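You operate a simulated robot arm through the tools that you are given. There is no shell and no other tool. Be economical: measure what you need, move in short steps, check, and stop when the job is done.

The job below is to be done with a simulated robot arm. You get a single attempt, and the scene is never put back.

JOB
Bend the blue slat 5 mm on the tester, then give it a load test.
Fine: leave the dial on the mark till the tester's lamp lights, then back to 0 before the load goes on; load off again; the slat stays on the tester; the other slat stays put. Set down upright: what you pick out.
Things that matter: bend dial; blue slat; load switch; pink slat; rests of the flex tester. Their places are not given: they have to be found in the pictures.

The check looks at the end state, three seconds after you hand in, the way a careful person would. Anything else that was tipped, shoved, dropped, spilled or broken makes it a failure.

ROBOT AND FRAMES
A 7-joint arm with a two-finger parallel gripper, fixed in place. Base frame: the origin is at the foot of the arm, x ahead of it, y to its left, z up; the work surface is at about z = 880. Readings come in mm, rad, newtons and seconds.
With the tool pointing down near the work surface it reaches from about 240 to 680 mm from the base axis. Its first joint turns from -1.152 to 1.152 rad. Payload 2.4 kg.
The tool frame sits at the grasp point between the pads (the TCP): z along the fingers, y along the line on which they close. The tips reach 30 mm beyond it. The gripper opens to 94 mm. The fingers are 28 mm wide and 10 mm thick; the gripper's body (50 by 96 mm) begins 55 mm behind the TCP.
Orientation is that of the tool frame in the base frame, as a unit quaternion [w, x, y, z]. With the fingers straight down and closing along the base's y, the tool's x points along the base's -x, its y along +y and its z along -z.

CONTROLS
- The arm moves only by the tool play_rows. Its argument "targets" is text: rows parted by semicolons, each of 6 numbers parted by spaces: the shift along the base's x, y, z in units of 40 mm (1.0 is 40 mm), then the turn, a rotation vector about the base's x, y, z in units of 4 degrees (1.0 is 4 degrees). In form: x y z rx ry rz; .... A call has 1 to 10 rows; each row shifts and turns the commanded pose from where the row before left it. "fingers" is the closure, from 0 (fully open) to 1 (shut), set as the call begins (left out, the last holds). A call with a number of a shift or a turn outside -1 to 1 is refused whole. A row lasts 0.2 s, in which the tool goes at most 50 mm and 0.15 rad; a call with a longer step from one row to the next is refused whole, and so is a gripper value outside its range. A pose out of reach is approached as far as the arm can. The call stops where the force on the tool passes 80 N (or 10 N more than at its start, if that is more) or the arm is blocked; 0.2 s more then pass. Each finger travels about 153 mm/s and halts on what it meets, pressing with about 34 N; the grip force reading is that of the motor and also rises with nothing between the fingers. The clock runs only during rows and for 0.2 s after the last one: add rows that do not move to give the fingers time. The reply holds the time, the measured pose of the TCP, the force on the tool along the base axes, the opening and the grip force, in the units named above and with some noise, with the torque about the TCP (base axes, N m) and any sound that the robot's microphone picked up.
- Cameras (640 x 400 px; columns grow to the right, rows downward): "scene" is fixed at [44.7, 477.8, 1452.5]; the picture's right is [-0.71, -0.71, 0.00], its down [-0.35, 0.35, -0.87] and it looks along [0.61, -0.62, -0.49] (base axes); focal length 373 px, centre (320, 200). "wrist" rides on the gripper at [76, 14, -102] in the tool frame; the picture's right is [-0.18, 0.98, 0.00], its down [-0.75, -0.14, -0.64] and it looks along [-0.63, -0.12, 0.77] (tool axes); focal length 243 px, centre (320, 200).
- capture(camera): a new picture of that camera. It takes no simulated time.
- pixel_to_xyz(camera, pixels): for up to 12 pixels [column, row] of the newest picture of that camera ("zoom" is the newest enlarged one), the place [x, y, z] in the base frame of the surface seen there, good to about 3 mm. It takes no simulated time.
- enlarge(camera, box): a new picture of the part [left, top, right, bottom] of that camera's present view, enlarged. It takes no simulated time.
- sign_off(): hands the job in; it is judged then, once.

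Work in short steps. Measure before you move; look again where a grasp or a placing could have gone wrong, and mend it. You have 80 turns and 54 pictures in all, those below and enlarged ones among them. Open the gripper and draw the arm clear of the work before you hand the job in, unless the task says otherwise; then end with one line.

The tools are called by a JSON object that holds its "op" and its "data". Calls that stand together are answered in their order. play_rows: Moves the arm, as the interface text tells. Its arguments: {"type":"object","properties":{"targets":{"type":"string"},"fingers":{"type":"number"}},"required":["targets"]} The other tools are called the same way: capture (camera) takes a picture; pixel_to_xyz (camera, pixels) gives the place of the surface under pixels of a picture; enlarge (camera, box) takes an enlarged picture of a part of a camera's view; sign_off () hands the job in.

At the start:

```text
time: 0.0
tcp_pos: [402.9, 97.8, 1214.6]
ee_rot: [-0.001, 0.001, 1.0, 0.0]
ft_force: [-0.4, -0.6, 0.9]
wrist_torque: [0.01, 0.01, 0.0]
width: 94.1
finger_force: 0.1
```

scene: 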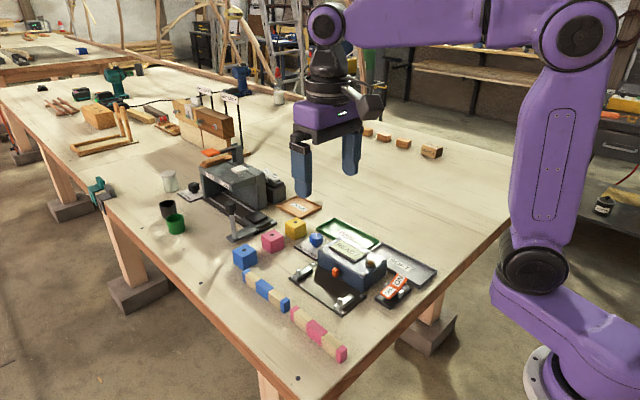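
wrist: 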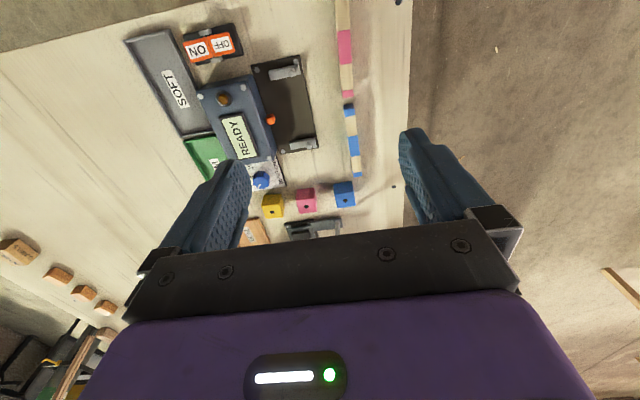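

The tester with READY display sits at about (345,265) in the scene, with the slats near (265,290) and (320,335). I enlarge both views to read the details.

{"op": "enlarge", "data": {"camera": "scene", "box": [220, 190, 450, 370]}}

{"op": "enlarge", "data": {"camera": "wrist", "box": [120, 0, 420, 250]}}

```text
2.22 times, centred on (335, 280) of scene
```

zoom: 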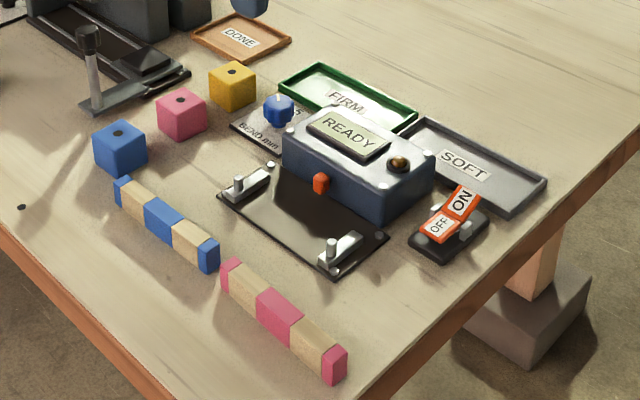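

```text
1.60 times, centred on (270, 125) of wrist
```

zoom: 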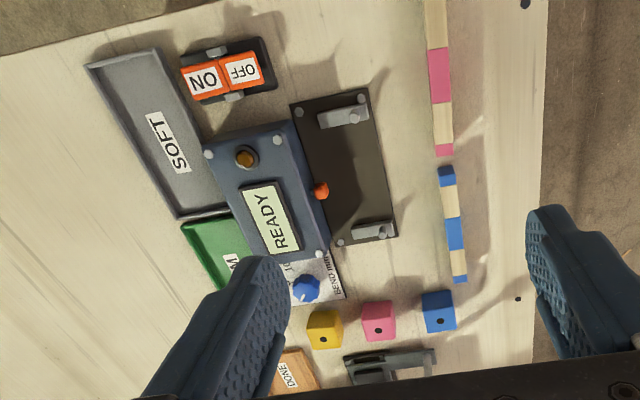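

I measure slat, rests, dial and switch in the wrist zoom, and the same in the scene picture.

{"op": "pixel_to_xyz", "data": {"camera": "zoom", "pixels": [[446, 168], [454, 232], [460, 281], [444, 150], [355, 117], [384, 230], [345, 118], [306, 285], [206, 80], [243, 70], [321, 190], [345, 170]]}}

{"op": "pixel_to_xyz", "data": {"camera": "scene", "pixels": [[247, 274], [266, 286], [285, 299], [304, 310], [308, 266], [339, 294], [317, 239], [377, 288], [386, 279], [335, 272], [245, 248], [335, 330]]}}

```text
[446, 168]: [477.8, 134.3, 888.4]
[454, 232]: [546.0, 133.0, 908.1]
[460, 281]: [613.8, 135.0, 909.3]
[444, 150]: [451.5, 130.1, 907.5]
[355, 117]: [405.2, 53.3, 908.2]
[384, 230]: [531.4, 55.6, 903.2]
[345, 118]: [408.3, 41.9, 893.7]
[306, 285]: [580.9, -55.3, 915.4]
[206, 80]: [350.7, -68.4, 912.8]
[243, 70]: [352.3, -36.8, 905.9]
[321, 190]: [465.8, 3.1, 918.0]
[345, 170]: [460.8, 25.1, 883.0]
```

```text
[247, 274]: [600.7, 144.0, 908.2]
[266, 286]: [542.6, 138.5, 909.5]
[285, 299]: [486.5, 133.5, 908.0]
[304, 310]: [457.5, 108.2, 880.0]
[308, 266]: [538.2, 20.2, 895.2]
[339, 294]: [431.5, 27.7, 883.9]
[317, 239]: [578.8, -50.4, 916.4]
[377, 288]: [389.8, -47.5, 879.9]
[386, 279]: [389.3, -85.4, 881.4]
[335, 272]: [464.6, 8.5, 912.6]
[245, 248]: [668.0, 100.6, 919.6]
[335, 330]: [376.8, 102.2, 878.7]
```

The slat's top is at z≈909 and its line runs along x at y≈136, x≈475–613; the tester plunger is at about (466,8,915). I move for a closer wrist look at the rests.

{"op": "play_rows", "data": {"targets": "-0.52 -0.11 -0.84 0 0 0;-0.52 -0.11 -0.84 0 0 0;-0.52 -0.11 -0.84 0 0 0;-0.52 -0.11 -0.84 0 0 0;0 0 0 0 0 0"}}

{"op": "capture", "data": {"camera": "wrist"}}

{"op": "enlarge", "data": {"camera": "scene", "box": [280, 220, 420, 310]}}

```text
time: 1.2
tcp_pos: [320.1, 79.5, 1078.4]
ee_rot: [-0.001, 0.0, 1.0, 0.0]
ft_force: [0.4, -0.1, -0.2]
wrist_torque: [0.0, 0.0, 0.02]
width: 94.0
finger_force: 0.0
```

```text
49 pictures are left
```

wrist: 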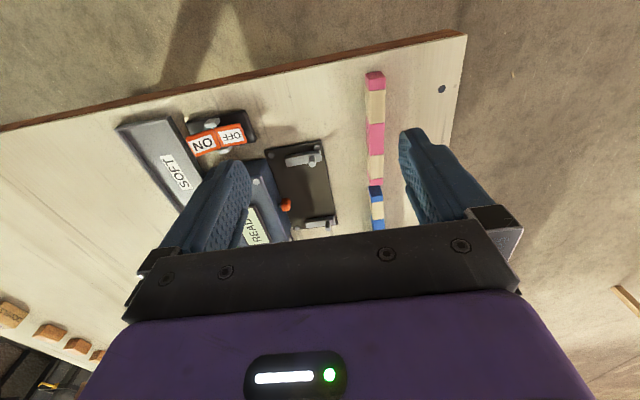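

```text
4.44 times, centred on (350, 265) of scene
```

zoom: 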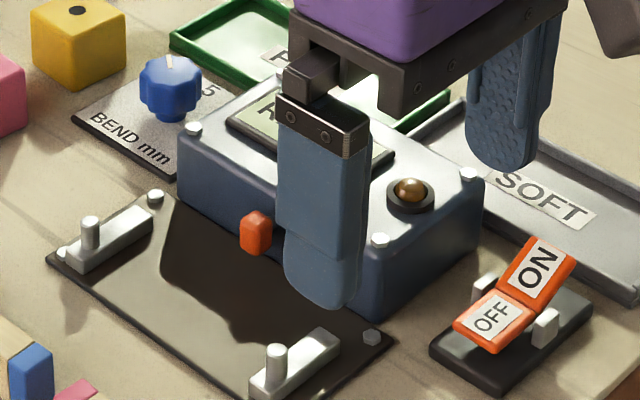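

The wrist view shows rest bars with pins at the outer (+y) end; the slat lies on the bars between pins and plunger. The gripper blocks part, so I move +x and up a bit and take both views.

{"op": "play_rows", "data": {"targets": "0.8 0.8 0.4 0 0 0;0.8 0.8 0.4 0 0 0;0.5 0.6 0 0 0 0;0 0 0 0 0 0"}}

{"op": "enlarge", "data": {"camera": "scene", "box": [280, 220, 420, 310]}}

{"op": "enlarge", "data": {"camera": "wrist", "box": [180, 60, 420, 230]}}

```text
time: 2.2
tcp_pos: [401.7, 169.5, 1111.1]
ee_rot: [0.001, 0.002, 1.0, -0.001]
ft_force: [0.1, -0.2, 0.2]
wrist_torque: [0.0, 0.02, 0.02]
width: 94.2
finger_force: 0.0
```

```text
4.44 times, centred on (350, 265) of scene
```

zoom: 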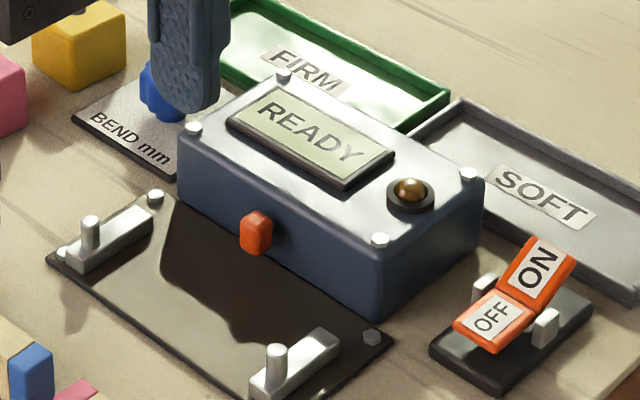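

```text
2.35 times, centred on (300, 145) of wrist
```

zoom: 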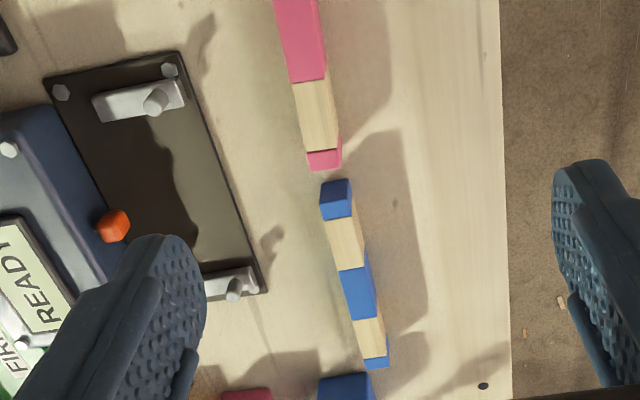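

I measure slat edges, bar and pin points in this zoom.

{"op": "pixel_to_xyz", "data": {"camera": "zoom", "pixels": [[325, 208], [348, 205], [336, 208], [345, 290], [372, 290], [365, 360], [384, 359], [97, 107], [182, 97], [153, 100], [236, 281], [115, 225]]}}

{"op": "enlarge", "data": {"camera": "scene", "box": [230, 220, 370, 310]}}

```text
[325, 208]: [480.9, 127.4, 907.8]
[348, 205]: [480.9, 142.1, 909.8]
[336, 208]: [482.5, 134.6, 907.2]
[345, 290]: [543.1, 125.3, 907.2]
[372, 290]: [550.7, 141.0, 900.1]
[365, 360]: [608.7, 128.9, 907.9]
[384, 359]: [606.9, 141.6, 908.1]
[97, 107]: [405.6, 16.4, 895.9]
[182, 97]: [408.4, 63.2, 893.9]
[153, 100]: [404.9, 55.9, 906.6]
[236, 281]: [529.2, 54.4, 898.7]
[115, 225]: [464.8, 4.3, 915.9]
```

```text
4.44 times, centred on (300, 265) of scene
```

zoom: 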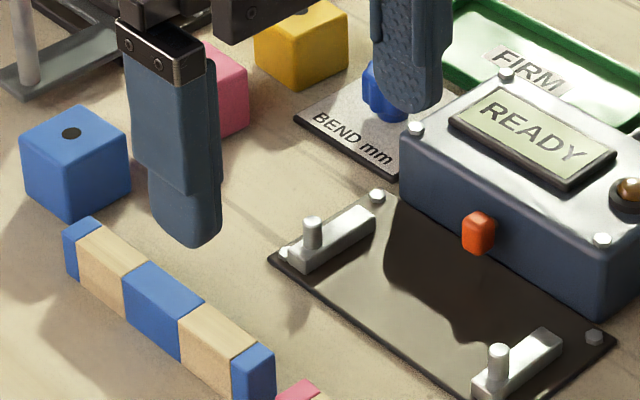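

Slat: centre ≈ (544,135), 15 mm wide, top 909. Now I measure pins, bars, plunger, and box in the newest scene zoom.

{"op": "pixel_to_xyz", "data": {"camera": "zoom", "pixels": [[312, 222], [312, 240], [500, 352], [500, 368], [362, 213], [305, 253], [475, 235], [476, 218], [440, 190], [540, 345], [535, 130], [500, 250]]}}

{"op": "enlarge", "data": {"camera": "wrist", "box": [190, 75, 290, 140]}}

```text
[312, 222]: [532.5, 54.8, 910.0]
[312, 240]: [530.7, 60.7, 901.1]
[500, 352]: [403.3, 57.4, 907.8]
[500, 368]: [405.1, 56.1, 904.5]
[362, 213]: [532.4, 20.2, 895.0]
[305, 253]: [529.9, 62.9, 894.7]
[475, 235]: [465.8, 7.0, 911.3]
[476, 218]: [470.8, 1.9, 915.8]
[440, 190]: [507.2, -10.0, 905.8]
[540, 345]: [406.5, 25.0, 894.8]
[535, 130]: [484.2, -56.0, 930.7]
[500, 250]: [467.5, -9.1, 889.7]
```

```text
6.15 times, centred on (240, 108) of wrist
```

zoom: 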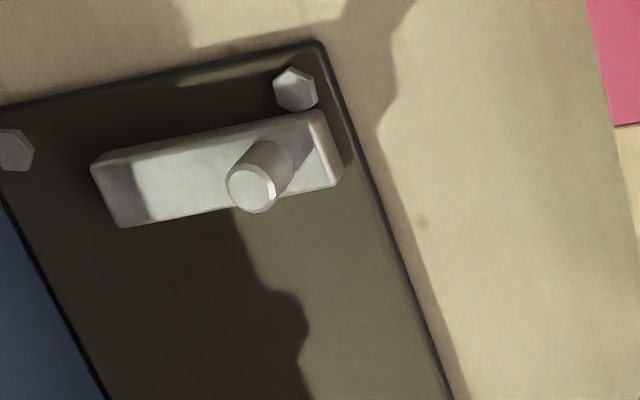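

Pin seen closely; I measure its top edges and the bar ends.

{"op": "pixel_to_xyz", "data": {"camera": "zoom", "pixels": [[230, 190], [250, 188], [270, 190], [236, 205], [250, 168], [262, 205], [285, 160], [215, 180], [110, 185], [325, 150]]}}

```text
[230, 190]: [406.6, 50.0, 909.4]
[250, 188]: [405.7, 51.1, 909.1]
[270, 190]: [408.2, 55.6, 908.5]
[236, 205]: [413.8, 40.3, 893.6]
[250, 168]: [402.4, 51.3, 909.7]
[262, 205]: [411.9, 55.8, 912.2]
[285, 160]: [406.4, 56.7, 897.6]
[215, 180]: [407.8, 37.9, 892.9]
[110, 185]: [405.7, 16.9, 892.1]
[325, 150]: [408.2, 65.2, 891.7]
```

Pins: centre y≈53, inner face ≈49, x≈405/530; plunger x≈466, tip y≈8. I'll grip the blue slat off-centre at x≈574 to stay clear of the plunger; moving above it with fingers half open.

{"op": "play_rows", "data": {"targets": "0.862 -0.172 -0.555 0 0 0;0.862 -0.172 -0.555 0 0 0;0.862 -0.172 -0.555 0 0 0;0.862 -0.172 -0.555 0 0 0;0.862 -0.172 -0.555 0 0 0;0 0 0 0 0 0", "fingers": 0.45}}

{"op": "capture", "data": {"camera": "scene"}}

```text
time: 3.6
tcp_pos: [575.5, 132.7, 998.8]
ee_rot: [0.0, 0.001, 1.0, 0.0]
ft_force: [-0.4, -0.3, -0.4]
wrist_torque: [0.02, -0.03, -0.01]
width: 51.9
finger_force: 0.1
```

```text
43 pictures are left
```

scene: 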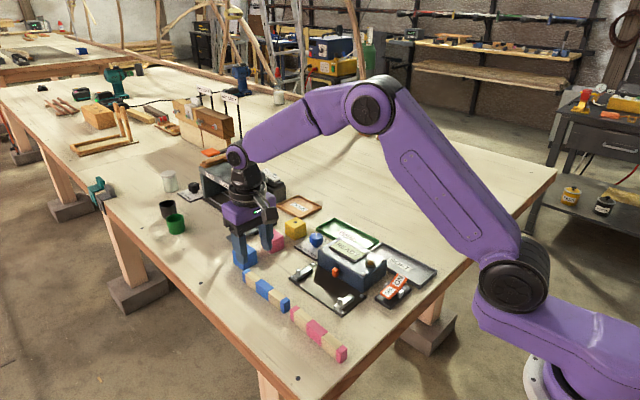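

The arm is above the slat's far part (fingers near (255,245)) and clear of the cubes. I shift y +2 and go down to tcp z≈918.

{"op": "play_rows", "data": {"targets": "-0.04 0.055 -0.7 0 0 0;0 0 -0.7 0 0 0;0 0 -0.6 0 0 0;0 0 0 0 0 0"}}

{"op": "enlarge", "data": {"camera": "scene", "box": [210, 220, 330, 310]}}

```text
time: 4.6
tcp_pos: [575.1, 134.5, 920.5]
ee_rot: [0.0, 0.001, 1.0, 0.0]
ft_force: [0.2, -0.2, 0.0]
wrist_torque: [0.02, -0.01, 0.01]
width: 51.7
finger_force: 0.1
```

```text
4.44 times, centred on (270, 265) of scene
```

zoom: 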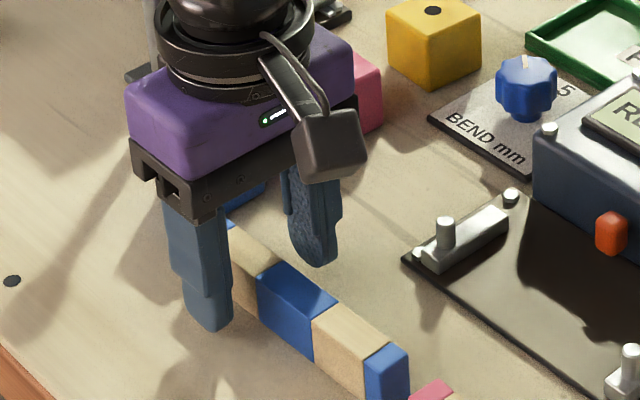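

The fingers straddle the slat cleanly. I close and lift straight up about 40 mm.

{"op": "play_rows", "data": {"targets": "0 0 0 0 0 0;0 0 0 0 0 0;0 0 0 0 0 0", "fingers": 1}}

{"op": "play_rows", "data": {"targets": "0 0 0.5 0 0 0;0 0 0.75 0 0 0;0 0 0 0 0 0"}}

{"op": "enlarge", "data": {"camera": "scene", "box": [210, 220, 330, 310]}}

```text
time: 5.4
tcp_pos: [574.3, 134.4, 920.8]
ee_rot: [-0.001, 0.002, 1.0, -0.001]
ft_force: [0.5, 0.0, 0.7]
wrist_torque: [0.02, 0.0, 0.02]
width: 17.0
finger_force: 34.3
```

```text
time: 6.2
tcp_pos: [573.6, 134.3, 971.4]
ee_rot: [0.0, 0.001, 1.0, 0.001]
ft_force: [1.0, 0.3, -0.3]
wrist_torque: [0.0, -0.04, -0.01]
width: 17.2
finger_force: 34.0
```

```text
4.44 times, centred on (270, 265) of scene
```

zoom: 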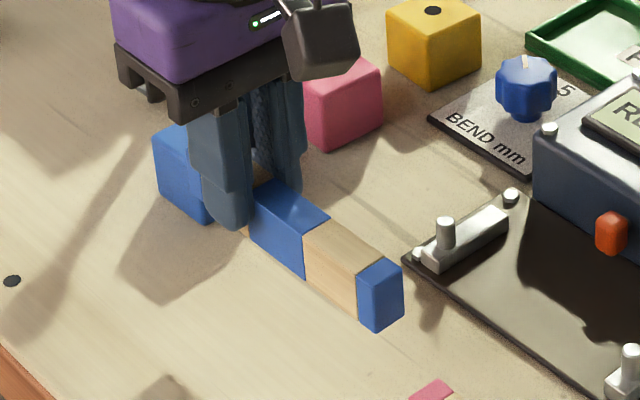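

Held level, width 17. I carry it over the rests: Δx −77, Δy −96, staying at this height.

{"op": "play_rows", "data": {"targets": "-0.48 -0.6 0 0 0 0;-0.48 -0.6 0 0 0 0;-0.48 -0.6 0 0 0 0;-0.477 -0.6 0 0 0 0;0 0 0 0 0 0"}}

{"op": "enlarge", "data": {"camera": "scene", "box": [270, 200, 390, 310]}}

```text
time: 7.4
tcp_pos: [497.9, 40.0, 969.2]
ee_rot: [-0.001, 0.001, 1.0, 0.001]
ft_force: [-0.2, -0.1, 0.0]
wrist_torque: [0.04, 0.01, -0.02]
width: 16.8
finger_force: 34.3
```

```text
3.64 times, centred on (330, 255) of scene
```

zoom: 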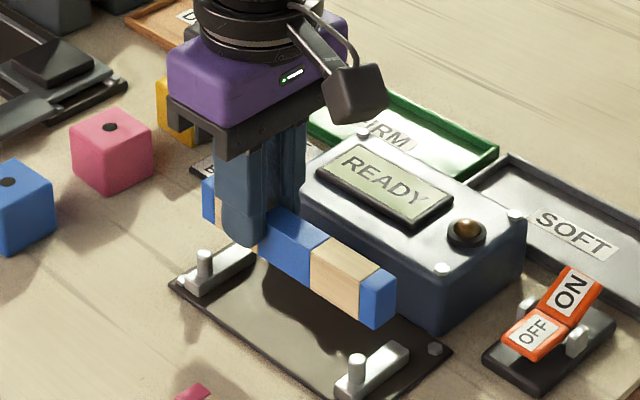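

I measure the slat's near and far ends and the segments while held.

{"op": "pixel_to_xyz", "data": {"camera": "zoom", "pixels": [[374, 278], [390, 290], [375, 322], [358, 300], [206, 186], [209, 215], [309, 262], [330, 243], [376, 300]]}}

```text
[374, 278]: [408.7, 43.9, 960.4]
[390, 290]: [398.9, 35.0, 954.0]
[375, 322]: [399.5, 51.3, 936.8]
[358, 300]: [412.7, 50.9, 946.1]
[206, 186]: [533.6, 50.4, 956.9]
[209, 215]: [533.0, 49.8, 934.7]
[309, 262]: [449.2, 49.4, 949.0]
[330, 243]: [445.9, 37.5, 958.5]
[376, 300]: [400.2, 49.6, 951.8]
```

Slat spans x≈399–536, centred on 467; +y face ≈49 so I shift −4 mm in y and lower to just above the bars.

{"op": "play_rows", "data": {"targets": "0 -0.1 0 0 0 0;0 0 -0.35 0 0 0;0 0 -0.35 0 0 0;0 0 0 0 0 0"}}

{"op": "enlarge", "data": {"camera": "scene", "box": [270, 220, 390, 310]}}

```text
time: 8.4
tcp_pos: [498.7, 36.0, 942.2]
ee_rot: [-0.001, 0.0, 1.0, 0.0]
ft_force: [-0.9, 0.2, -0.4]
wrist_torque: [0.01, 0.02, 0.01]
width: 17.0
finger_force: 34.4
```

```text
4.44 times, centred on (330, 265) of scene
```

zoom: 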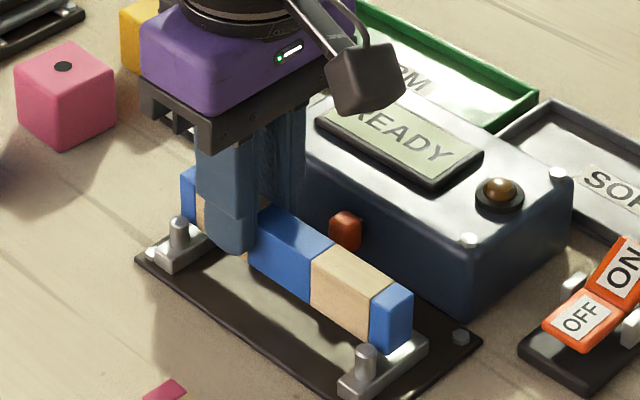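

The slat is inside the pins, about 5 mm above the bars. I lower in small steps, watching force.

{"op": "play_rows", "data": {"targets": "0 0 -0.06 0 0 0;0 0 -0.05 0 0 0;0 0 -0.04 0 0 0;0 0 0 0 0 0"}}

```text
time: 9.4
tcp_pos: [497.9, 35.9, 935.6]
ee_rot: [-0.001, 0.0, 1.0, 0.0]
ft_force: [-0.5, -0.1, -0.8]
wrist_torque: [0.03, -0.02, -0.03]
width: 17.0
finger_force: 33.8
```

No firm contact yet (z force −0.8). I lower slightly more.

{"op": "play_rows", "data": {"targets": "0 0 -0.02 0 0 0;0 0 0 0 0 0"}}

{"op": "enlarge", "data": {"camera": "scene", "box": [280, 240, 380, 310]}}

```text
time: 10.0
tcp_pos: [497.8, 35.1, 935.1]
ee_rot: [0.0, 0.001, 1.0, 0.0]
ft_force: [0.7, 0.2, 0.1]
wrist_torque: [-0.02, 0.0, 0.04]
width: 17.0
finger_force: 33.8
```

```text
5.71 times, centred on (330, 275) of scene
```

zoom: 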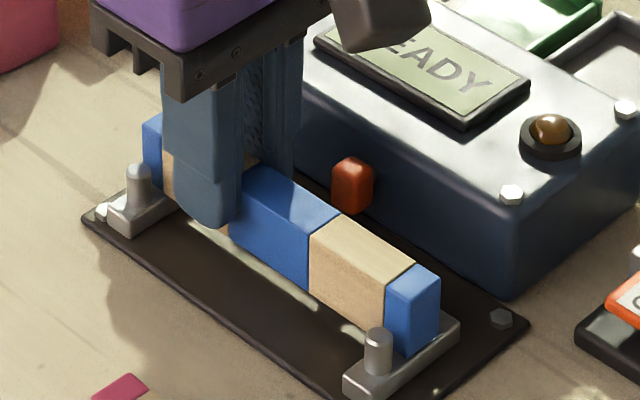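

Nearly on the bars. I lower in 0.8 mm steps until the z force shows contact.

{"op": "play_rows", "data": {"targets": "0 0 -0.02 0 0 0;0 0 -0.02 0 0 0;0 0 0 0 0 0"}}

```text
time: 10.8
tcp_pos: [498.1, 35.8, 934.9]
ee_rot: [-0.001, 0.0, 1.0, 0.0]
ft_force: [-0.3, -0.2, 0.1]
wrist_torque: [0.0, -0.02, 0.0]
width: 17.0
finger_force: 34.1
```

Still free. I lower 1.2 mm more and read again.

{"op": "play_rows", "data": {"targets": "0 0 -0.03 0 0 0;0 0 0 0 0 0"}}

{"op": "play_rows", "data": {"targets": "0 0 -0.02 0 0 0;0 0 0 0 0 0"}}

```text
time: 11.4
tcp_pos: [496.8, 36.0, 933.8]
ee_rot: [0.001, 0.001, 1.0, -0.001]
ft_force: [-1.8, 0.8, 18.8]
wrist_torque: [-0.01, 0.73, 0.01]
width: 16.9
finger_force: 33.7
```

```text
time: 12.0
tcp_pos: [496.7, 35.8, 932.2]
ee_rot: [0.002, 0.001, 1.0, 0.0]
ft_force: [-5.4, -1.7, 36.2]
wrist_torque: [-0.07, 0.37, -0.01]
width: 17.0
finger_force: 34.4
```

Contact (36 N). I back up 1.6 mm then ease +y toward the pins in 1 mm steps.

{"op": "play_rows", "data": {"targets": "0 0 0.04 0 0 0;0 0.025 0 0 0 0;0 0.025 0 0 0 0;0 0 0 0 0 0"}}

{"op": "play_rows", "data": {"targets": "0 0.025 0 0 0 0;0 0.02 0 0 0 0;0 0 0 0 0 0"}}

```text
time: 13.0
tcp_pos: [497.7, 36.0, 933.5]
ee_rot: [0.0, 0.001, 1.0, 0.001]
ft_force: [1.3, -3.2, 7.2]
wrist_torque: [-0.15, -0.37, -0.09]
width: 16.9
finger_force: 33.9
```

```text
time: 13.8
tcp_pos: [495.4, 39.0, 932.8]
ee_rot: [-0.001, 0.0, 1.0, -0.001]
ft_force: [-3.1, -6.5, 8.4]
wrist_torque: [-0.18, -0.16, -0.14]
width: 17.1
finger_force: 34.2
```

The slat has slid to y≈39 with light friction/contact force. I check the gap at the pins.

{"op": "enlarge", "data": {"camera": "scene", "box": [280, 240, 380, 310]}}

```text
5.71 times, centred on (330, 275) of scene
```

zoom: 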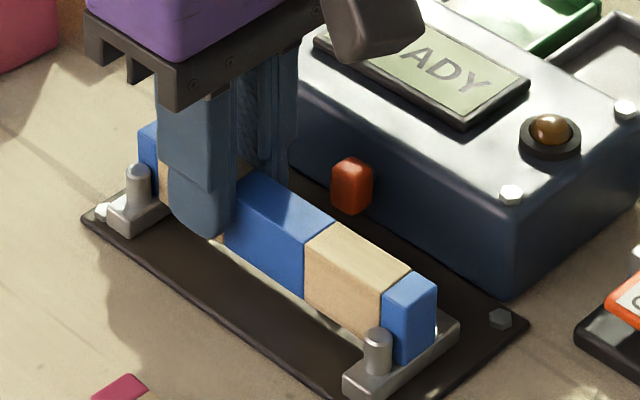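

Slat is on both bars against the pins. I open a little (to ~32 mm) and rise straight up.

{"op": "play_rows", "data": {"targets": "0 0 0 0 0 0;0 0 0 0 0 0", "fingers": 0.66}}

{"op": "play_rows", "data": {"targets": "0 0 0.5 0 0 0;0 0 0.9 0 0 0;0 0 0.9 0 0 0;0 0 0.7 0 0 0;0 1 0.5 0 0 0;0 1 0 0 0 0;0 1 0 0 0 0;0 0 0 0 0 0"}}

{"op": "enlarge", "data": {"camera": "scene", "box": [270, 220, 420, 320]}}

```text
time: 14.4
tcp_pos: [497.2, 39.8, 934.5]
ee_rot: [0.0, 0.0, 1.0, 0.0]
ft_force: [0.1, -0.2, 0.1]
wrist_torque: [-0.01, 0.06, 0.0]
width: 32.1
finger_force: 0.1
```

```text
time: 16.2
tcp_pos: [498.8, 158.5, 1071.1]
ee_rot: [0.001, 0.001, 1.0, -0.001]
ft_force: [0.2, 0.0, 0.8]
wrist_torque: [-0.02, -0.01, 0.02]
width: 32.0
finger_force: 0.1
```

```text
4.00 times, centred on (345, 270) of scene
```

zoom: 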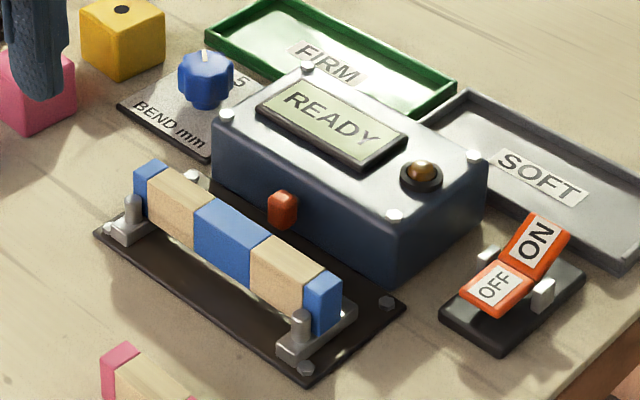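

Slat sits on the tester. Now I go above the dial (≈(580,−53)) for a readable wrist view of the scale.

{"op": "play_rows", "data": {"targets": "0.2 -0.9 0 0 0 0;0.2 -0.9 0 0 0 0;0.2 -0.9 0 0 0 0;0.2 -0.9 0 0 0 0;0.2 -0.9 0 0 0 0;0.2 -0.95 0 0 0 0;0 0 0 0 0 0", "fingers": 0}}

{"op": "capture", "data": {"camera": "wrist"}}

```text
time: 17.8
tcp_pos: [546.1, -60.6, 1076.0]
ee_rot: [0.0, 0.0, 1.0, 0.0]
ft_force: [-0.1, 0.2, -0.2]
wrist_torque: [-0.01, -0.02, 0.01]
width: 94.1
finger_force: 0.0
```

```text
35 pictures are left
```

wrist: 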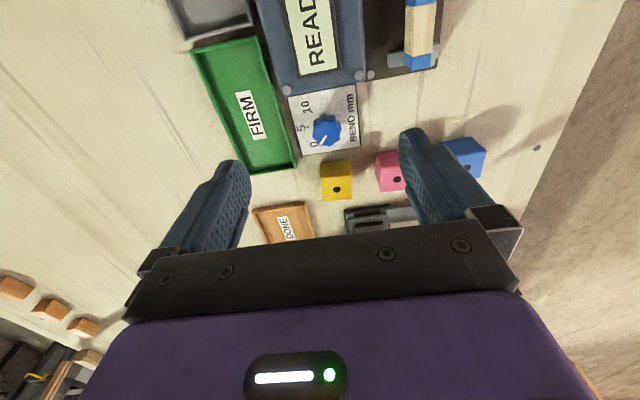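

The dial is at (326,128) with scale 0, 5, 10. I enlarge it.

{"op": "enlarge", "data": {"camera": "wrist", "box": [280, 80, 370, 160]}}

```text
5.00 times, centred on (325, 120) of wrist
```

zoom: 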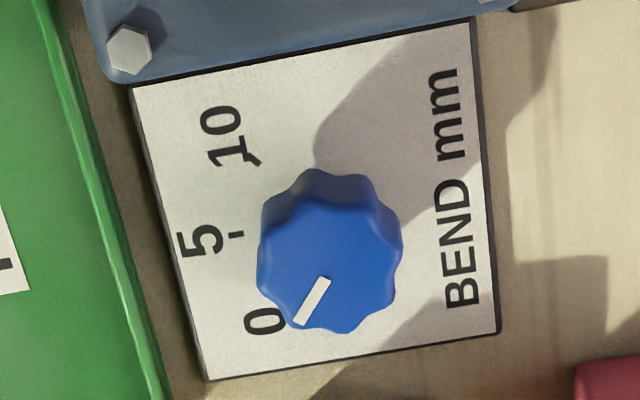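

I measure ticks, pointer and knob geometry.

{"op": "pixel_to_xyz", "data": {"camera": "zoom", "pixels": [[237, 234], [252, 158], [299, 320], [324, 283], [285, 318], [262, 275], [398, 262], [345, 331], [330, 210], [318, 172], [330, 270], [450, 290]]}}

```text
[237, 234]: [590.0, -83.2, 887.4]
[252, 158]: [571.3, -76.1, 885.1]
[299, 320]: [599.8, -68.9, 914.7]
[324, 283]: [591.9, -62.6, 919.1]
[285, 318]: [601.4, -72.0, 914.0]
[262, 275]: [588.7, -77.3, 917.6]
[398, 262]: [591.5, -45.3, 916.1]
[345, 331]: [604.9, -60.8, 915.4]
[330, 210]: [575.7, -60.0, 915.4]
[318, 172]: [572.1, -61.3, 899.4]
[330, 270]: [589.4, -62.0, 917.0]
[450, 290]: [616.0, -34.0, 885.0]
```

Knob centre ≈ (590,−61), top z≈917; mark 5 lies along −y from it and 0 about 50° toward +x, so turning to 5 is clockwise seen from above. I move closer for a sharper reading.

{"op": "play_rows", "data": {"targets": "0.55 0 -0.6 0 0 0;0.55 0 -0.6 0 0 0;0 0 -0.7 0 0 0;0 0 0 0 0 0", "fingers": 0.4}}

{"op": "enlarge", "data": {"camera": "wrist", "box": [260, 40, 400, 160]}}

```text
time: 18.8
tcp_pos: [587.8, -57.5, 998.8]
ee_rot: [0.0, 0.001, 1.0, 0.0]
ft_force: [0.0, -0.3, 0.6]
wrist_torque: [0.04, 0.02, 0.0]
width: 56.5
finger_force: 0.1
```

```text
3.33 times, centred on (330, 100) of wrist
```

zoom: 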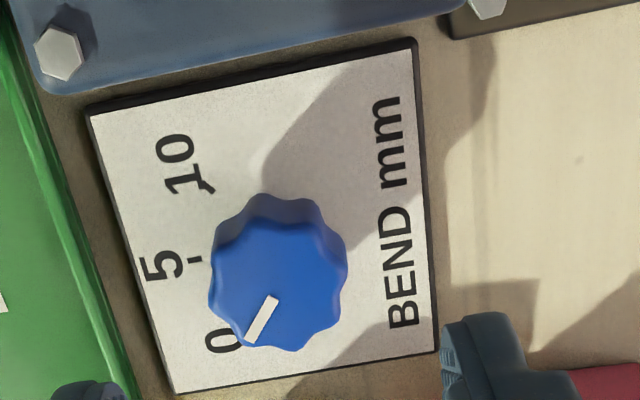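

{"op": "pixel_to_xyz", "data": {"camera": "zoom", "pixels": [[195, 260], [207, 187], [250, 340], [274, 300], [216, 280], [344, 272], [293, 347], [270, 232], [279, 285], [90, 112], [415, 42], [436, 350]]}}

```text
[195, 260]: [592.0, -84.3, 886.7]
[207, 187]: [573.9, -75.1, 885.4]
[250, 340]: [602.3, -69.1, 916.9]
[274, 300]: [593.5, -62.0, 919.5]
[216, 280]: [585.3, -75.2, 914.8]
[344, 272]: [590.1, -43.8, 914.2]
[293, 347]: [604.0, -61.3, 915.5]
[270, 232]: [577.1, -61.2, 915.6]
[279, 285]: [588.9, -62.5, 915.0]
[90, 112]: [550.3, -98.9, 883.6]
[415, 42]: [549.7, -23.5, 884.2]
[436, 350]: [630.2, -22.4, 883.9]
```

Plate centre (590,−61); knob Ø≈31. I narrow the fingers to ~44 mm, pre-turn +24° about z, and centre over the knob.

{"op": "play_rows", "data": {"targets": "0.05 -0.08 0 0 0 1;0 0 0 0 0 1;0 0 0 0 0 1;0 0 -0.3 0 0 1;0 0 -0.3 0 0 1;0 0 -0.3 0 0 1;0 0 0 0 0 0", "fingers": 0.53}}

{"op": "enlarge", "data": {"camera": "scene", "box": [260, 190, 400, 300]}}

```text
time: 20.4
tcp_pos: [590.8, -61.1, 960.1]
ee_rot: [0.0, -0.208, 0.978, 0.0]
ft_force: [0.6, 0.8, 1.0]
wrist_torque: [-0.01, 0.04, -0.01]
width: 44.4
finger_force: 0.0
```

```text
3.64 times, centred on (330, 245) of scene
```

zoom: 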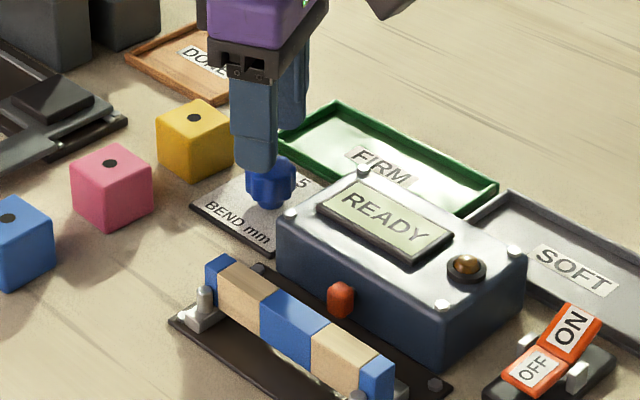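

Clear of cube and box. I descend 35 mm to straddle the knob, then close.

{"op": "play_rows", "data": {"targets": "0 0 -0.3 0 0 0;0 0 -0.3 0 0 0;0 0 -0.27 0 0 0;0 0 0 0 0 0"}}

{"op": "play_rows", "data": {"targets": "0 0 0 0 0 0;0 0 0 0 0 0", "fingers": 1}}

```text
time: 21.4
tcp_pos: [591.2, -60.8, 926.3]
ee_rot: [0.0, -0.207, 0.978, 0.0]
ft_force: [0.5, 0.6, -1.0]
wrist_torque: [0.0, -0.02, -0.02]
width: 44.3
finger_force: 0.1
```

```text
time: 22.0
tcp_pos: [591.6, -59.7, 926.1]
ee_rot: [-0.001, -0.208, 0.978, 0.001]
ft_force: [-4.6, 6.5, 1.1]
wrist_torque: [0.01, 0.39, 0.0]
width: 32.6
finger_force: 45.2
```

Knob gripped (32.6 mm). I turn −40° first.

{"op": "play_rows", "data": {"targets": "0 0 0 0 0 -1;0 0 0 0 0 -1;0 0 0 0 0 -1;0 0 0 0 0 -1;0 0 0 0 0 -1;0 0 0 0 0 -1;0 0 0 0 0 -1;0 0 0 0 0 -1;0 0 0 0 0 -1;0 0 0 0 0 -1"}}

{"op": "enlarge", "data": {"camera": "scene", "box": [260, 190, 400, 300]}}

{"op": "enlarge", "data": {"camera": "wrist", "box": [240, 20, 400, 160]}}

```text
time: 24.2
tcp_pos: [591.5, -60.8, 925.7]
ee_rot: [-0.001, 0.141, 0.99, 0.0]
ft_force: [-0.5, 10.7, -21.0]
wrist_torque: [0.0, -1.04, -0.02]
width: 32.3
finger_force: 44.8
```

```text
3.64 times, centred on (330, 245) of scene
```

zoom: 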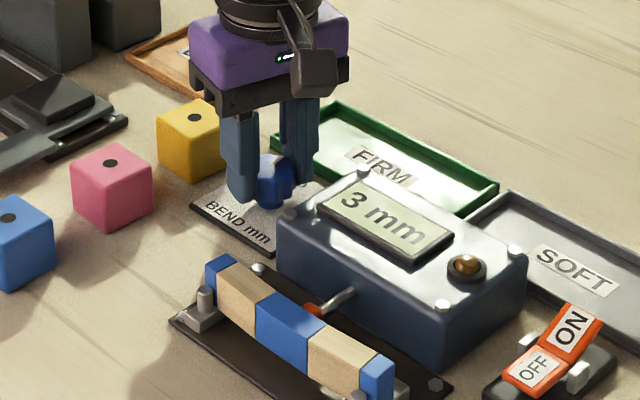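

```text
2.86 times, centred on (320, 90) of wrist
```

zoom: 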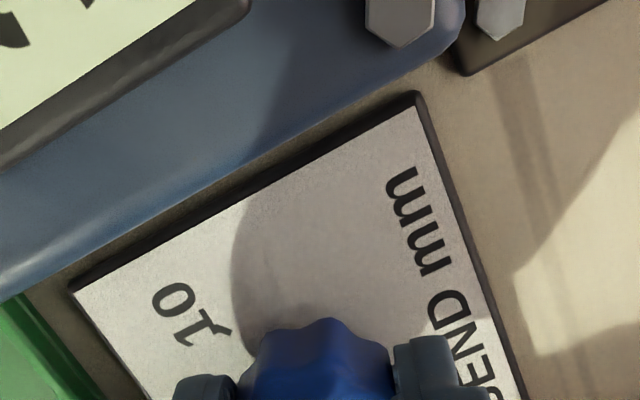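

The display reads 3 mm: useful feedback. I turn a further −10°.

{"op": "play_rows", "data": {"targets": "0 0 0 0 0 -1;0 0 0 0 0 -1;0 0 0 0 0 -0.5;0 0 0 0 0 0"}}

{"op": "enlarge", "data": {"camera": "scene", "box": [300, 220, 400, 290]}}

```text
time: 25.2
tcp_pos: [591.4, -60.3, 926.7]
ee_rot: [0.0, 0.226, 0.974, 0.0]
ft_force: [2.1, 8.7, -24.4]
wrist_torque: [0.23, 0.04, -0.01]
width: 32.2
finger_force: 45.2
```

```text
5.71 times, centred on (350, 255) of scene
```

zoom: 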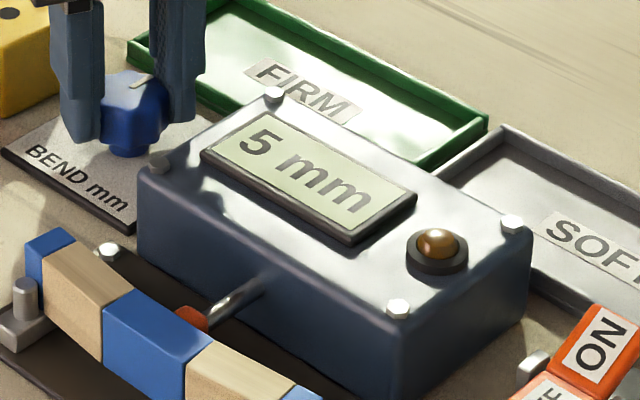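

The display reads 5 mm; lamp not lit yet. I hold still and wait.

{"op": "play_rows", "data": {"targets": "0 0 0 0 0 0;0 0 0 0 0 0;0 0 0 0 0 0;0 0 0 0 0 0;0 0 0 0 0 0;0 0 0 0 0 0;0 0 0 0 0 0;0 0 0 0 0 0;0 0 0 0 0 0;0 0 0 0 0 0"}}

{"op": "enlarge", "data": {"camera": "scene", "box": [280, 210, 400, 290]}}

```text
time: 27.4
tcp_pos: [590.3, -61.2, 926.1]
ee_rot: [-0.001, 0.226, 0.974, 0.0]
ft_force: [-2.8, 4.6, -22.8]
wrist_torque: [0.12, 0.13, 0.0]
width: 32.4
finger_force: 45.5
```

```text
5.00 times, centred on (340, 250) of scene
```

zoom: 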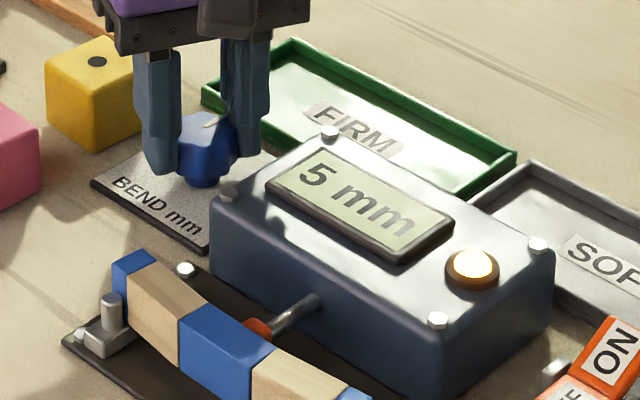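

The lamp is lit with 5 mm on the display. I turn the dial back: +40° now, then the rest.

{"op": "play_rows", "data": {"targets": "0 0 0 0 0 1;0 0 0 0 0 1;0 0 0 0 0 1;0 0 0 0 0 1;0 0 0 0 0 1;0 0 0 0 0 1;0 0 0 0 0 1;0 0 0 0 0 1;0 0 0 0 0 1;0 0 0 0 0 1"}}

{"op": "play_rows", "data": {"targets": "0 0 0 0 0 1;0 0 0 0 0 1;0 0 0 0 0 0.5;0 0 0 0 0 0"}}

{"op": "enlarge", "data": {"camera": "scene", "box": [280, 210, 400, 290]}}

```text
time: 29.6
tcp_pos: [592.2, -60.1, 925.3]
ee_rot: [0.0, -0.123, 0.992, 0.0]
ft_force: [0.1, 11.4, -24.1]
wrist_torque: [0.27, -0.07, 0.0]
width: 32.4
finger_force: 45.3
```

```text
time: 30.6
tcp_pos: [592.4, -61.7, 926.9]
ee_rot: [-0.001, -0.208, 0.978, 0.0]
ft_force: [-5.8, 17.9, -16.4]
wrist_torque: [0.64, 0.17, -0.04]
width: 32.2
finger_force: 44.8
```

```text
5.00 times, centred on (340, 250) of scene
```

zoom: 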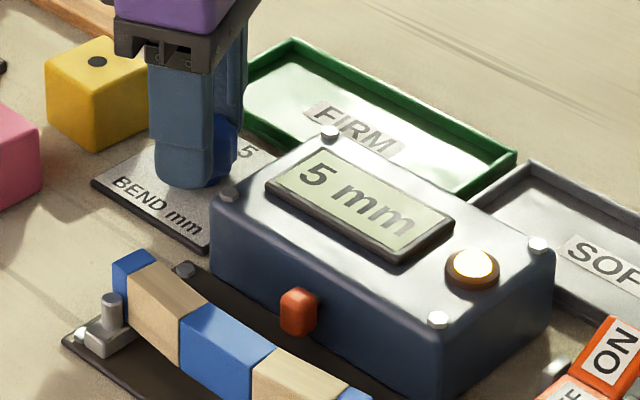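

The plunger is back in and the display keeps 5 mm. I release the knob, rise, and check the pointer.

{"op": "play_rows", "data": {"targets": "0 0 0 0 0 0;0 0 0 0 0 0", "fingers": 0.53}}

{"op": "play_rows", "data": {"targets": "0 0 0.5 0 0 0;0 0 0.7 0 0 0;0 0 0.6 0 0 -1;0 0 0 0 0 -1;0 0 0 0 0 -1;0 0 0 0 0 -1;0 0 0 0 0 -1;0 0 0 0 0 -1;0 0 0 0 0 0"}}

{"op": "enlarge", "data": {"camera": "wrist", "box": [260, 40, 400, 160]}}

```text
time: 31.2
tcp_pos: [592.7, -62.9, 928.5]
ee_rot: [0.001, -0.207, 0.978, -0.001]
ft_force: [0.1, -0.1, -0.5]
wrist_torque: [0.0, -0.05, 0.02]
width: 44.3
finger_force: 0.1
```

```text
time: 33.2
tcp_pos: [592.1, -60.6, 997.8]
ee_rot: [0.0, 0.001, 1.0, 0.001]
ft_force: [0.5, 0.3, 0.8]
wrist_torque: [0.0, 0.02, 0.0]
width: 44.0
finger_force: 0.1
```

```text
3.33 times, centred on (330, 100) of wrist
```

zoom: 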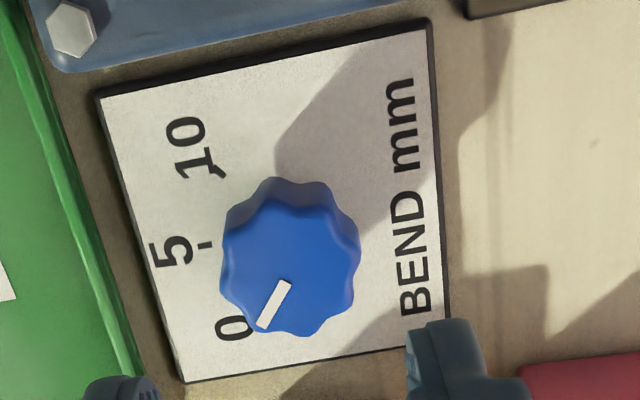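

Pointer is back on 0 (same slope as at start). Now I close the fingers and move toward the switch (ON ≈ (351,−68,913), OFF ≈ (352,−37,906)).

{"op": "play_rows", "data": {"targets": "0 0 0.8 0 0 0;-1 0 0 0 0 0;-1 0 0 0 0 0;-1 0 0 0 0 0;-1 0 0 0 0 0;-1 0 0 0 0 0;-1 0 0 0 0 0;0 0 0 0 0 0", "fingers": 1}}

{"op": "enlarge", "data": {"camera": "wrist", "box": [230, 0, 420, 150]}}

{"op": "capture", "data": {"camera": "scene"}}

```text
time: 35.0
tcp_pos: [348.6, -60.0, 1032.9]
ee_rot: [0.0, 0.001, 1.0, 0.001]
ft_force: [-0.2, -0.3, -0.1]
wrist_torque: [0.0, 0.0, -0.04]
width: 0.1
finger_force: 33.5
```

```text
2.67 times, centred on (325, 75) of wrist
```

zoom: 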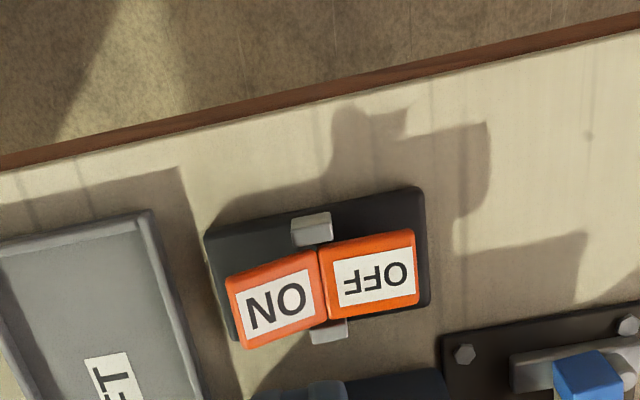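

```text
24 pictures are left
```

scene: 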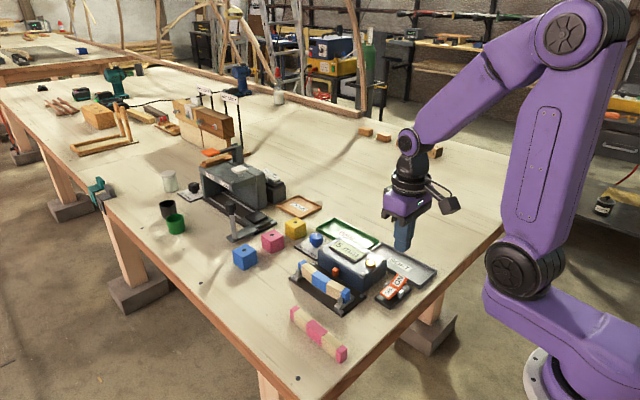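

{"op": "pixel_to_xyz", "data": {"camera": "zoom", "pixels": [[240, 307], [275, 300], [310, 290], [330, 275], [370, 270], [410, 270], [275, 275], [275, 330], [318, 275], [265, 240], [312, 228], [420, 200]]}}

```text
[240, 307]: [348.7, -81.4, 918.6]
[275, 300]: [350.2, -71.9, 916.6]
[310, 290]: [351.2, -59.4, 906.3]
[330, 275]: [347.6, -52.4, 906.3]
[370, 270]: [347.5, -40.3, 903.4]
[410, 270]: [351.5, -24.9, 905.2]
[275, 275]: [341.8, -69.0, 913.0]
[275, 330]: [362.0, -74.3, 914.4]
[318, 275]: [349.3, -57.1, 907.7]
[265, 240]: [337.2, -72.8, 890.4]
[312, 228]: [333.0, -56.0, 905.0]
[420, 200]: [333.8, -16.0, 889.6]
```

ON half is raised (≈919 at y −81); pivot at y≈−55. I position closed tips over y≈−74 at z_tip≈926.

{"op": "play_rows", "data": {"targets": "0.035 -0.35 -0.6 0 0 0;0 0 -0.7 0 0 0;0 0 -0.62 0 0 0;0 0 0 0 0 0"}}

{"op": "play_rows", "data": {"targets": "0 0 -0.1 0 0 0;0 0 -0.1 0 0 0;0 0 -0.1 0 0 0;0 0 -0.1 0 0 0;0 0 0 0 0 0"}}

{"op": "enlarge", "data": {"camera": "scene", "box": [300, 220, 440, 310]}}

```text
time: 36.0
tcp_pos: [351.9, -75.1, 952.5]
ee_rot: [0.0, 0.002, 1.0, 0.0]
ft_force: [0.6, -0.3, 0.4]
wrist_torque: [0.02, -0.02, -0.02]
width: 0.1
finger_force: 33.3
```

```text
time: 37.2
tcp_pos: [352.7, -74.1, 938.1]
ee_rot: [0.0, 0.0, 1.0, 0.001]
ft_force: [-0.8, 0.1, 0.7]
wrist_torque: [0.0, 0.0, 0.01]
width: 0.0
finger_force: 32.8
```

```text
4.44 times, centred on (370, 265) of scene
```

zoom: 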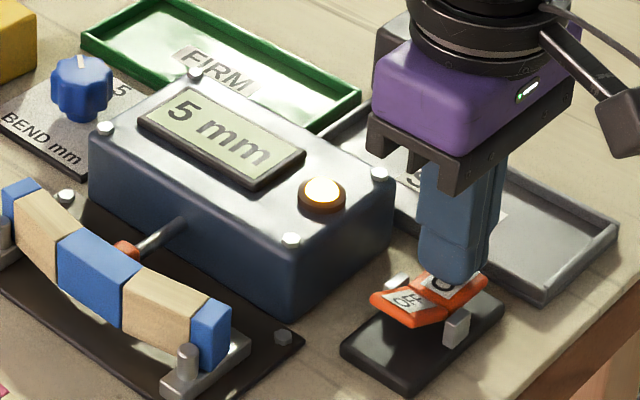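

The rocker flipped to ON and the slat is being bent under load. I rise a little and wait, watching the tester.

{"op": "play_rows", "data": {"targets": "0 0 0.5 0 0 0;0 0 0.4 0 0 0;0 0 0 0 0 0;0 0 0 0 0 0;0 0 0 0 0 0;0 0 0 0 0 0;0 0 0 0 0 0;0 0 0 0 0 0;0 0 0 0 0 0;0 0 0 0 0 0"}}

{"op": "enlarge", "data": {"camera": "scene", "box": [280, 220, 420, 310]}}

```text
time: 39.4
tcp_pos: [353.4, -75.0, 973.0]
ee_rot: [0.0, 0.001, 1.0, 0.0]
ft_force: [0.4, 0.0, -0.6]
wrist_torque: [0.02, 0.01, 0.02]
width: 0.0
finger_force: 33.3
```

```text
4.44 times, centred on (350, 265) of scene
```

zoom: 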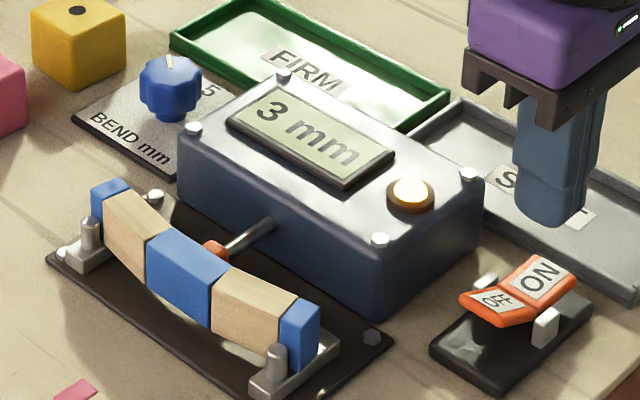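

The load test now reads 3 mm, slat bowed. I wait a bit while moving above the raised OFF half (y≈−36), then check the reading is settled.

{"op": "play_rows", "data": {"targets": "-0.06 0.5 0 0 0 0;0 0.47 0 0 0 0;0 0 0 0 0 0;0 0 0 0 0 0;0 0 0 0 0 0;0 0 0 0 0 0;0 0 0 0 0 0;0 0 0 0 0 0;0 0 0 0 0 0;0 0 0 0 0 0"}}

{"op": "enlarge", "data": {"camera": "scene", "box": [280, 220, 420, 310]}}

```text
time: 41.6
tcp_pos: [352.1, -34.5, 972.3]
ee_rot: [0.0, 0.0, 1.0, 0.0]
ft_force: [0.4, 0.7, -0.5]
wrist_torque: [0.02, 0.01, 0.01]
width: 0.3
finger_force: 33.0
```

```text
4.44 times, centred on (350, 265) of scene
```

zoom: 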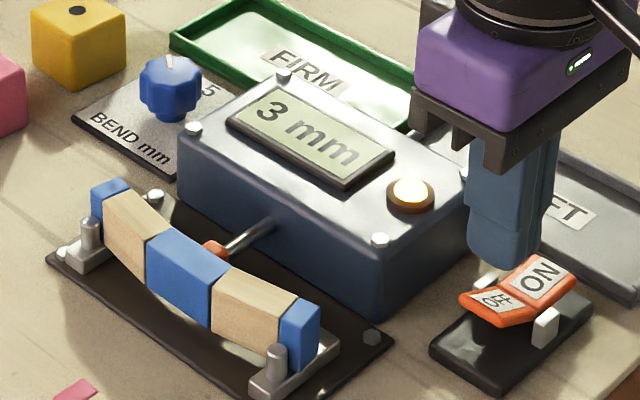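

Reading settled at 3 mm. I press OFF down.

{"op": "play_rows", "data": {"targets": "0 -0.03 -0.4 0 0 0;0 0 -0.15 0 0 0;0 0 -0.1 0 0 0;0 0 -0.1 0 0 0;0 0 -0.1 0 0 0;0 0 0 0 0 0"}}

{"op": "enlarge", "data": {"camera": "scene", "box": [280, 220, 420, 310]}}

```text
time: 43.0
tcp_pos: [350.1, -37.4, 939.1]
ee_rot: [0.0, 0.0, 1.0, 0.0]
ft_force: [-0.6, 0.1, -0.2]
wrist_torque: [-0.01, 0.02, 0.02]
width: 0.0
finger_force: 32.5
```

```text
4.44 times, centred on (350, 265) of scene
```

zoom: 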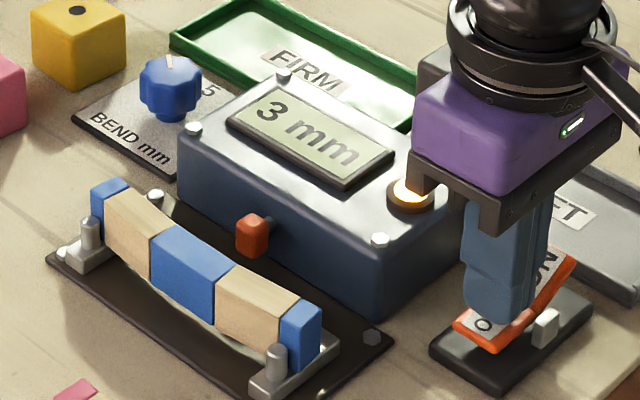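

Load is off, the plunger is retracting and the rocker is back at OFF. I rise straight up, open the fingers and draw back clear.

{"op": "play_rows", "data": {"targets": "0 0 0.5 0 0 0;0 0 0.9 0 0 0;0 0 0.9 0 0 0;0 0 0.9 0 0 0;0 0 0.9 0 0 0;0 -0.8 0.9 0 0 0;0 -0.8 0 0 0 0;0 0 0 0 0 0"}}

{"op": "play_rows", "data": {"targets": "0 0 0 0 0 0;0 0 0 0 0 0;0 0 0 0 0 0;0 0 0 0 0 0", "fingers": 0}}

{"op": "enlarge", "data": {"camera": "scene", "box": [230, 200, 440, 370]}}

{"op": "enlarge", "data": {"camera": "scene", "box": [290, 225, 390, 310]}}

```text
time: 44.8
tcp_pos: [350.0, -101.1, 1138.4]
ee_rot: [0.0, 0.0, 1.0, 0.0]
ft_force: [-0.4, 0.2, 0.0]
wrist_torque: [0.01, 0.04, 0.0]
width: 0.0
finger_force: 33.3
```

```text
time: 45.8
tcp_pos: [350.2, -101.4, 1139.1]
ee_rot: [0.0, 0.0, 1.0, -0.001]
ft_force: [-0.3, -0.1, 0.0]
wrist_torque: [0.01, 0.0, -0.01]
width: 93.9
finger_force: 0.0
```

```text
2.35 times, centred on (335, 285) of scene
```

zoom: 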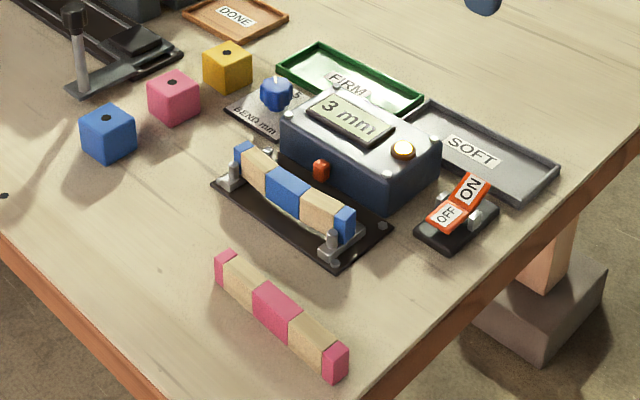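

```text
4.71 times, centred on (340, 268) of scene
```

zoom: 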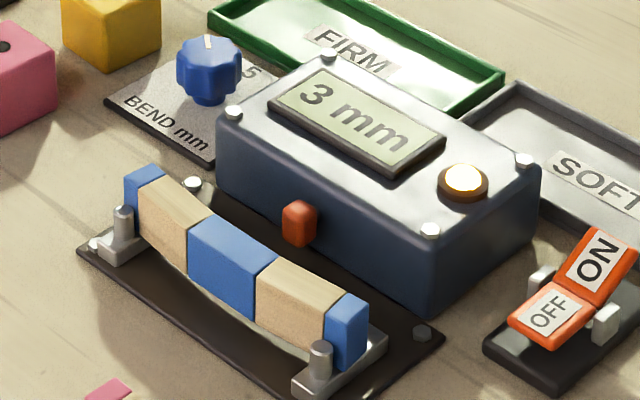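

The final view shows the dial at 0, the switch at OFF, the plunger retracted, the blue slat upright on the rests and the pink slat where it was. I hand in.

{"op": "sign_off", "data": {}}

```text
The job is handed in.
```

The job is done and handed in: the blue slat was bent 5 mm until the lamp lit, the dial went back to 0, and then the load went on (the display read 3 mm) and off again. The slat stayed upright on the tester, though it still looked slightly bowed after the load came off; the pink slat was not moved.
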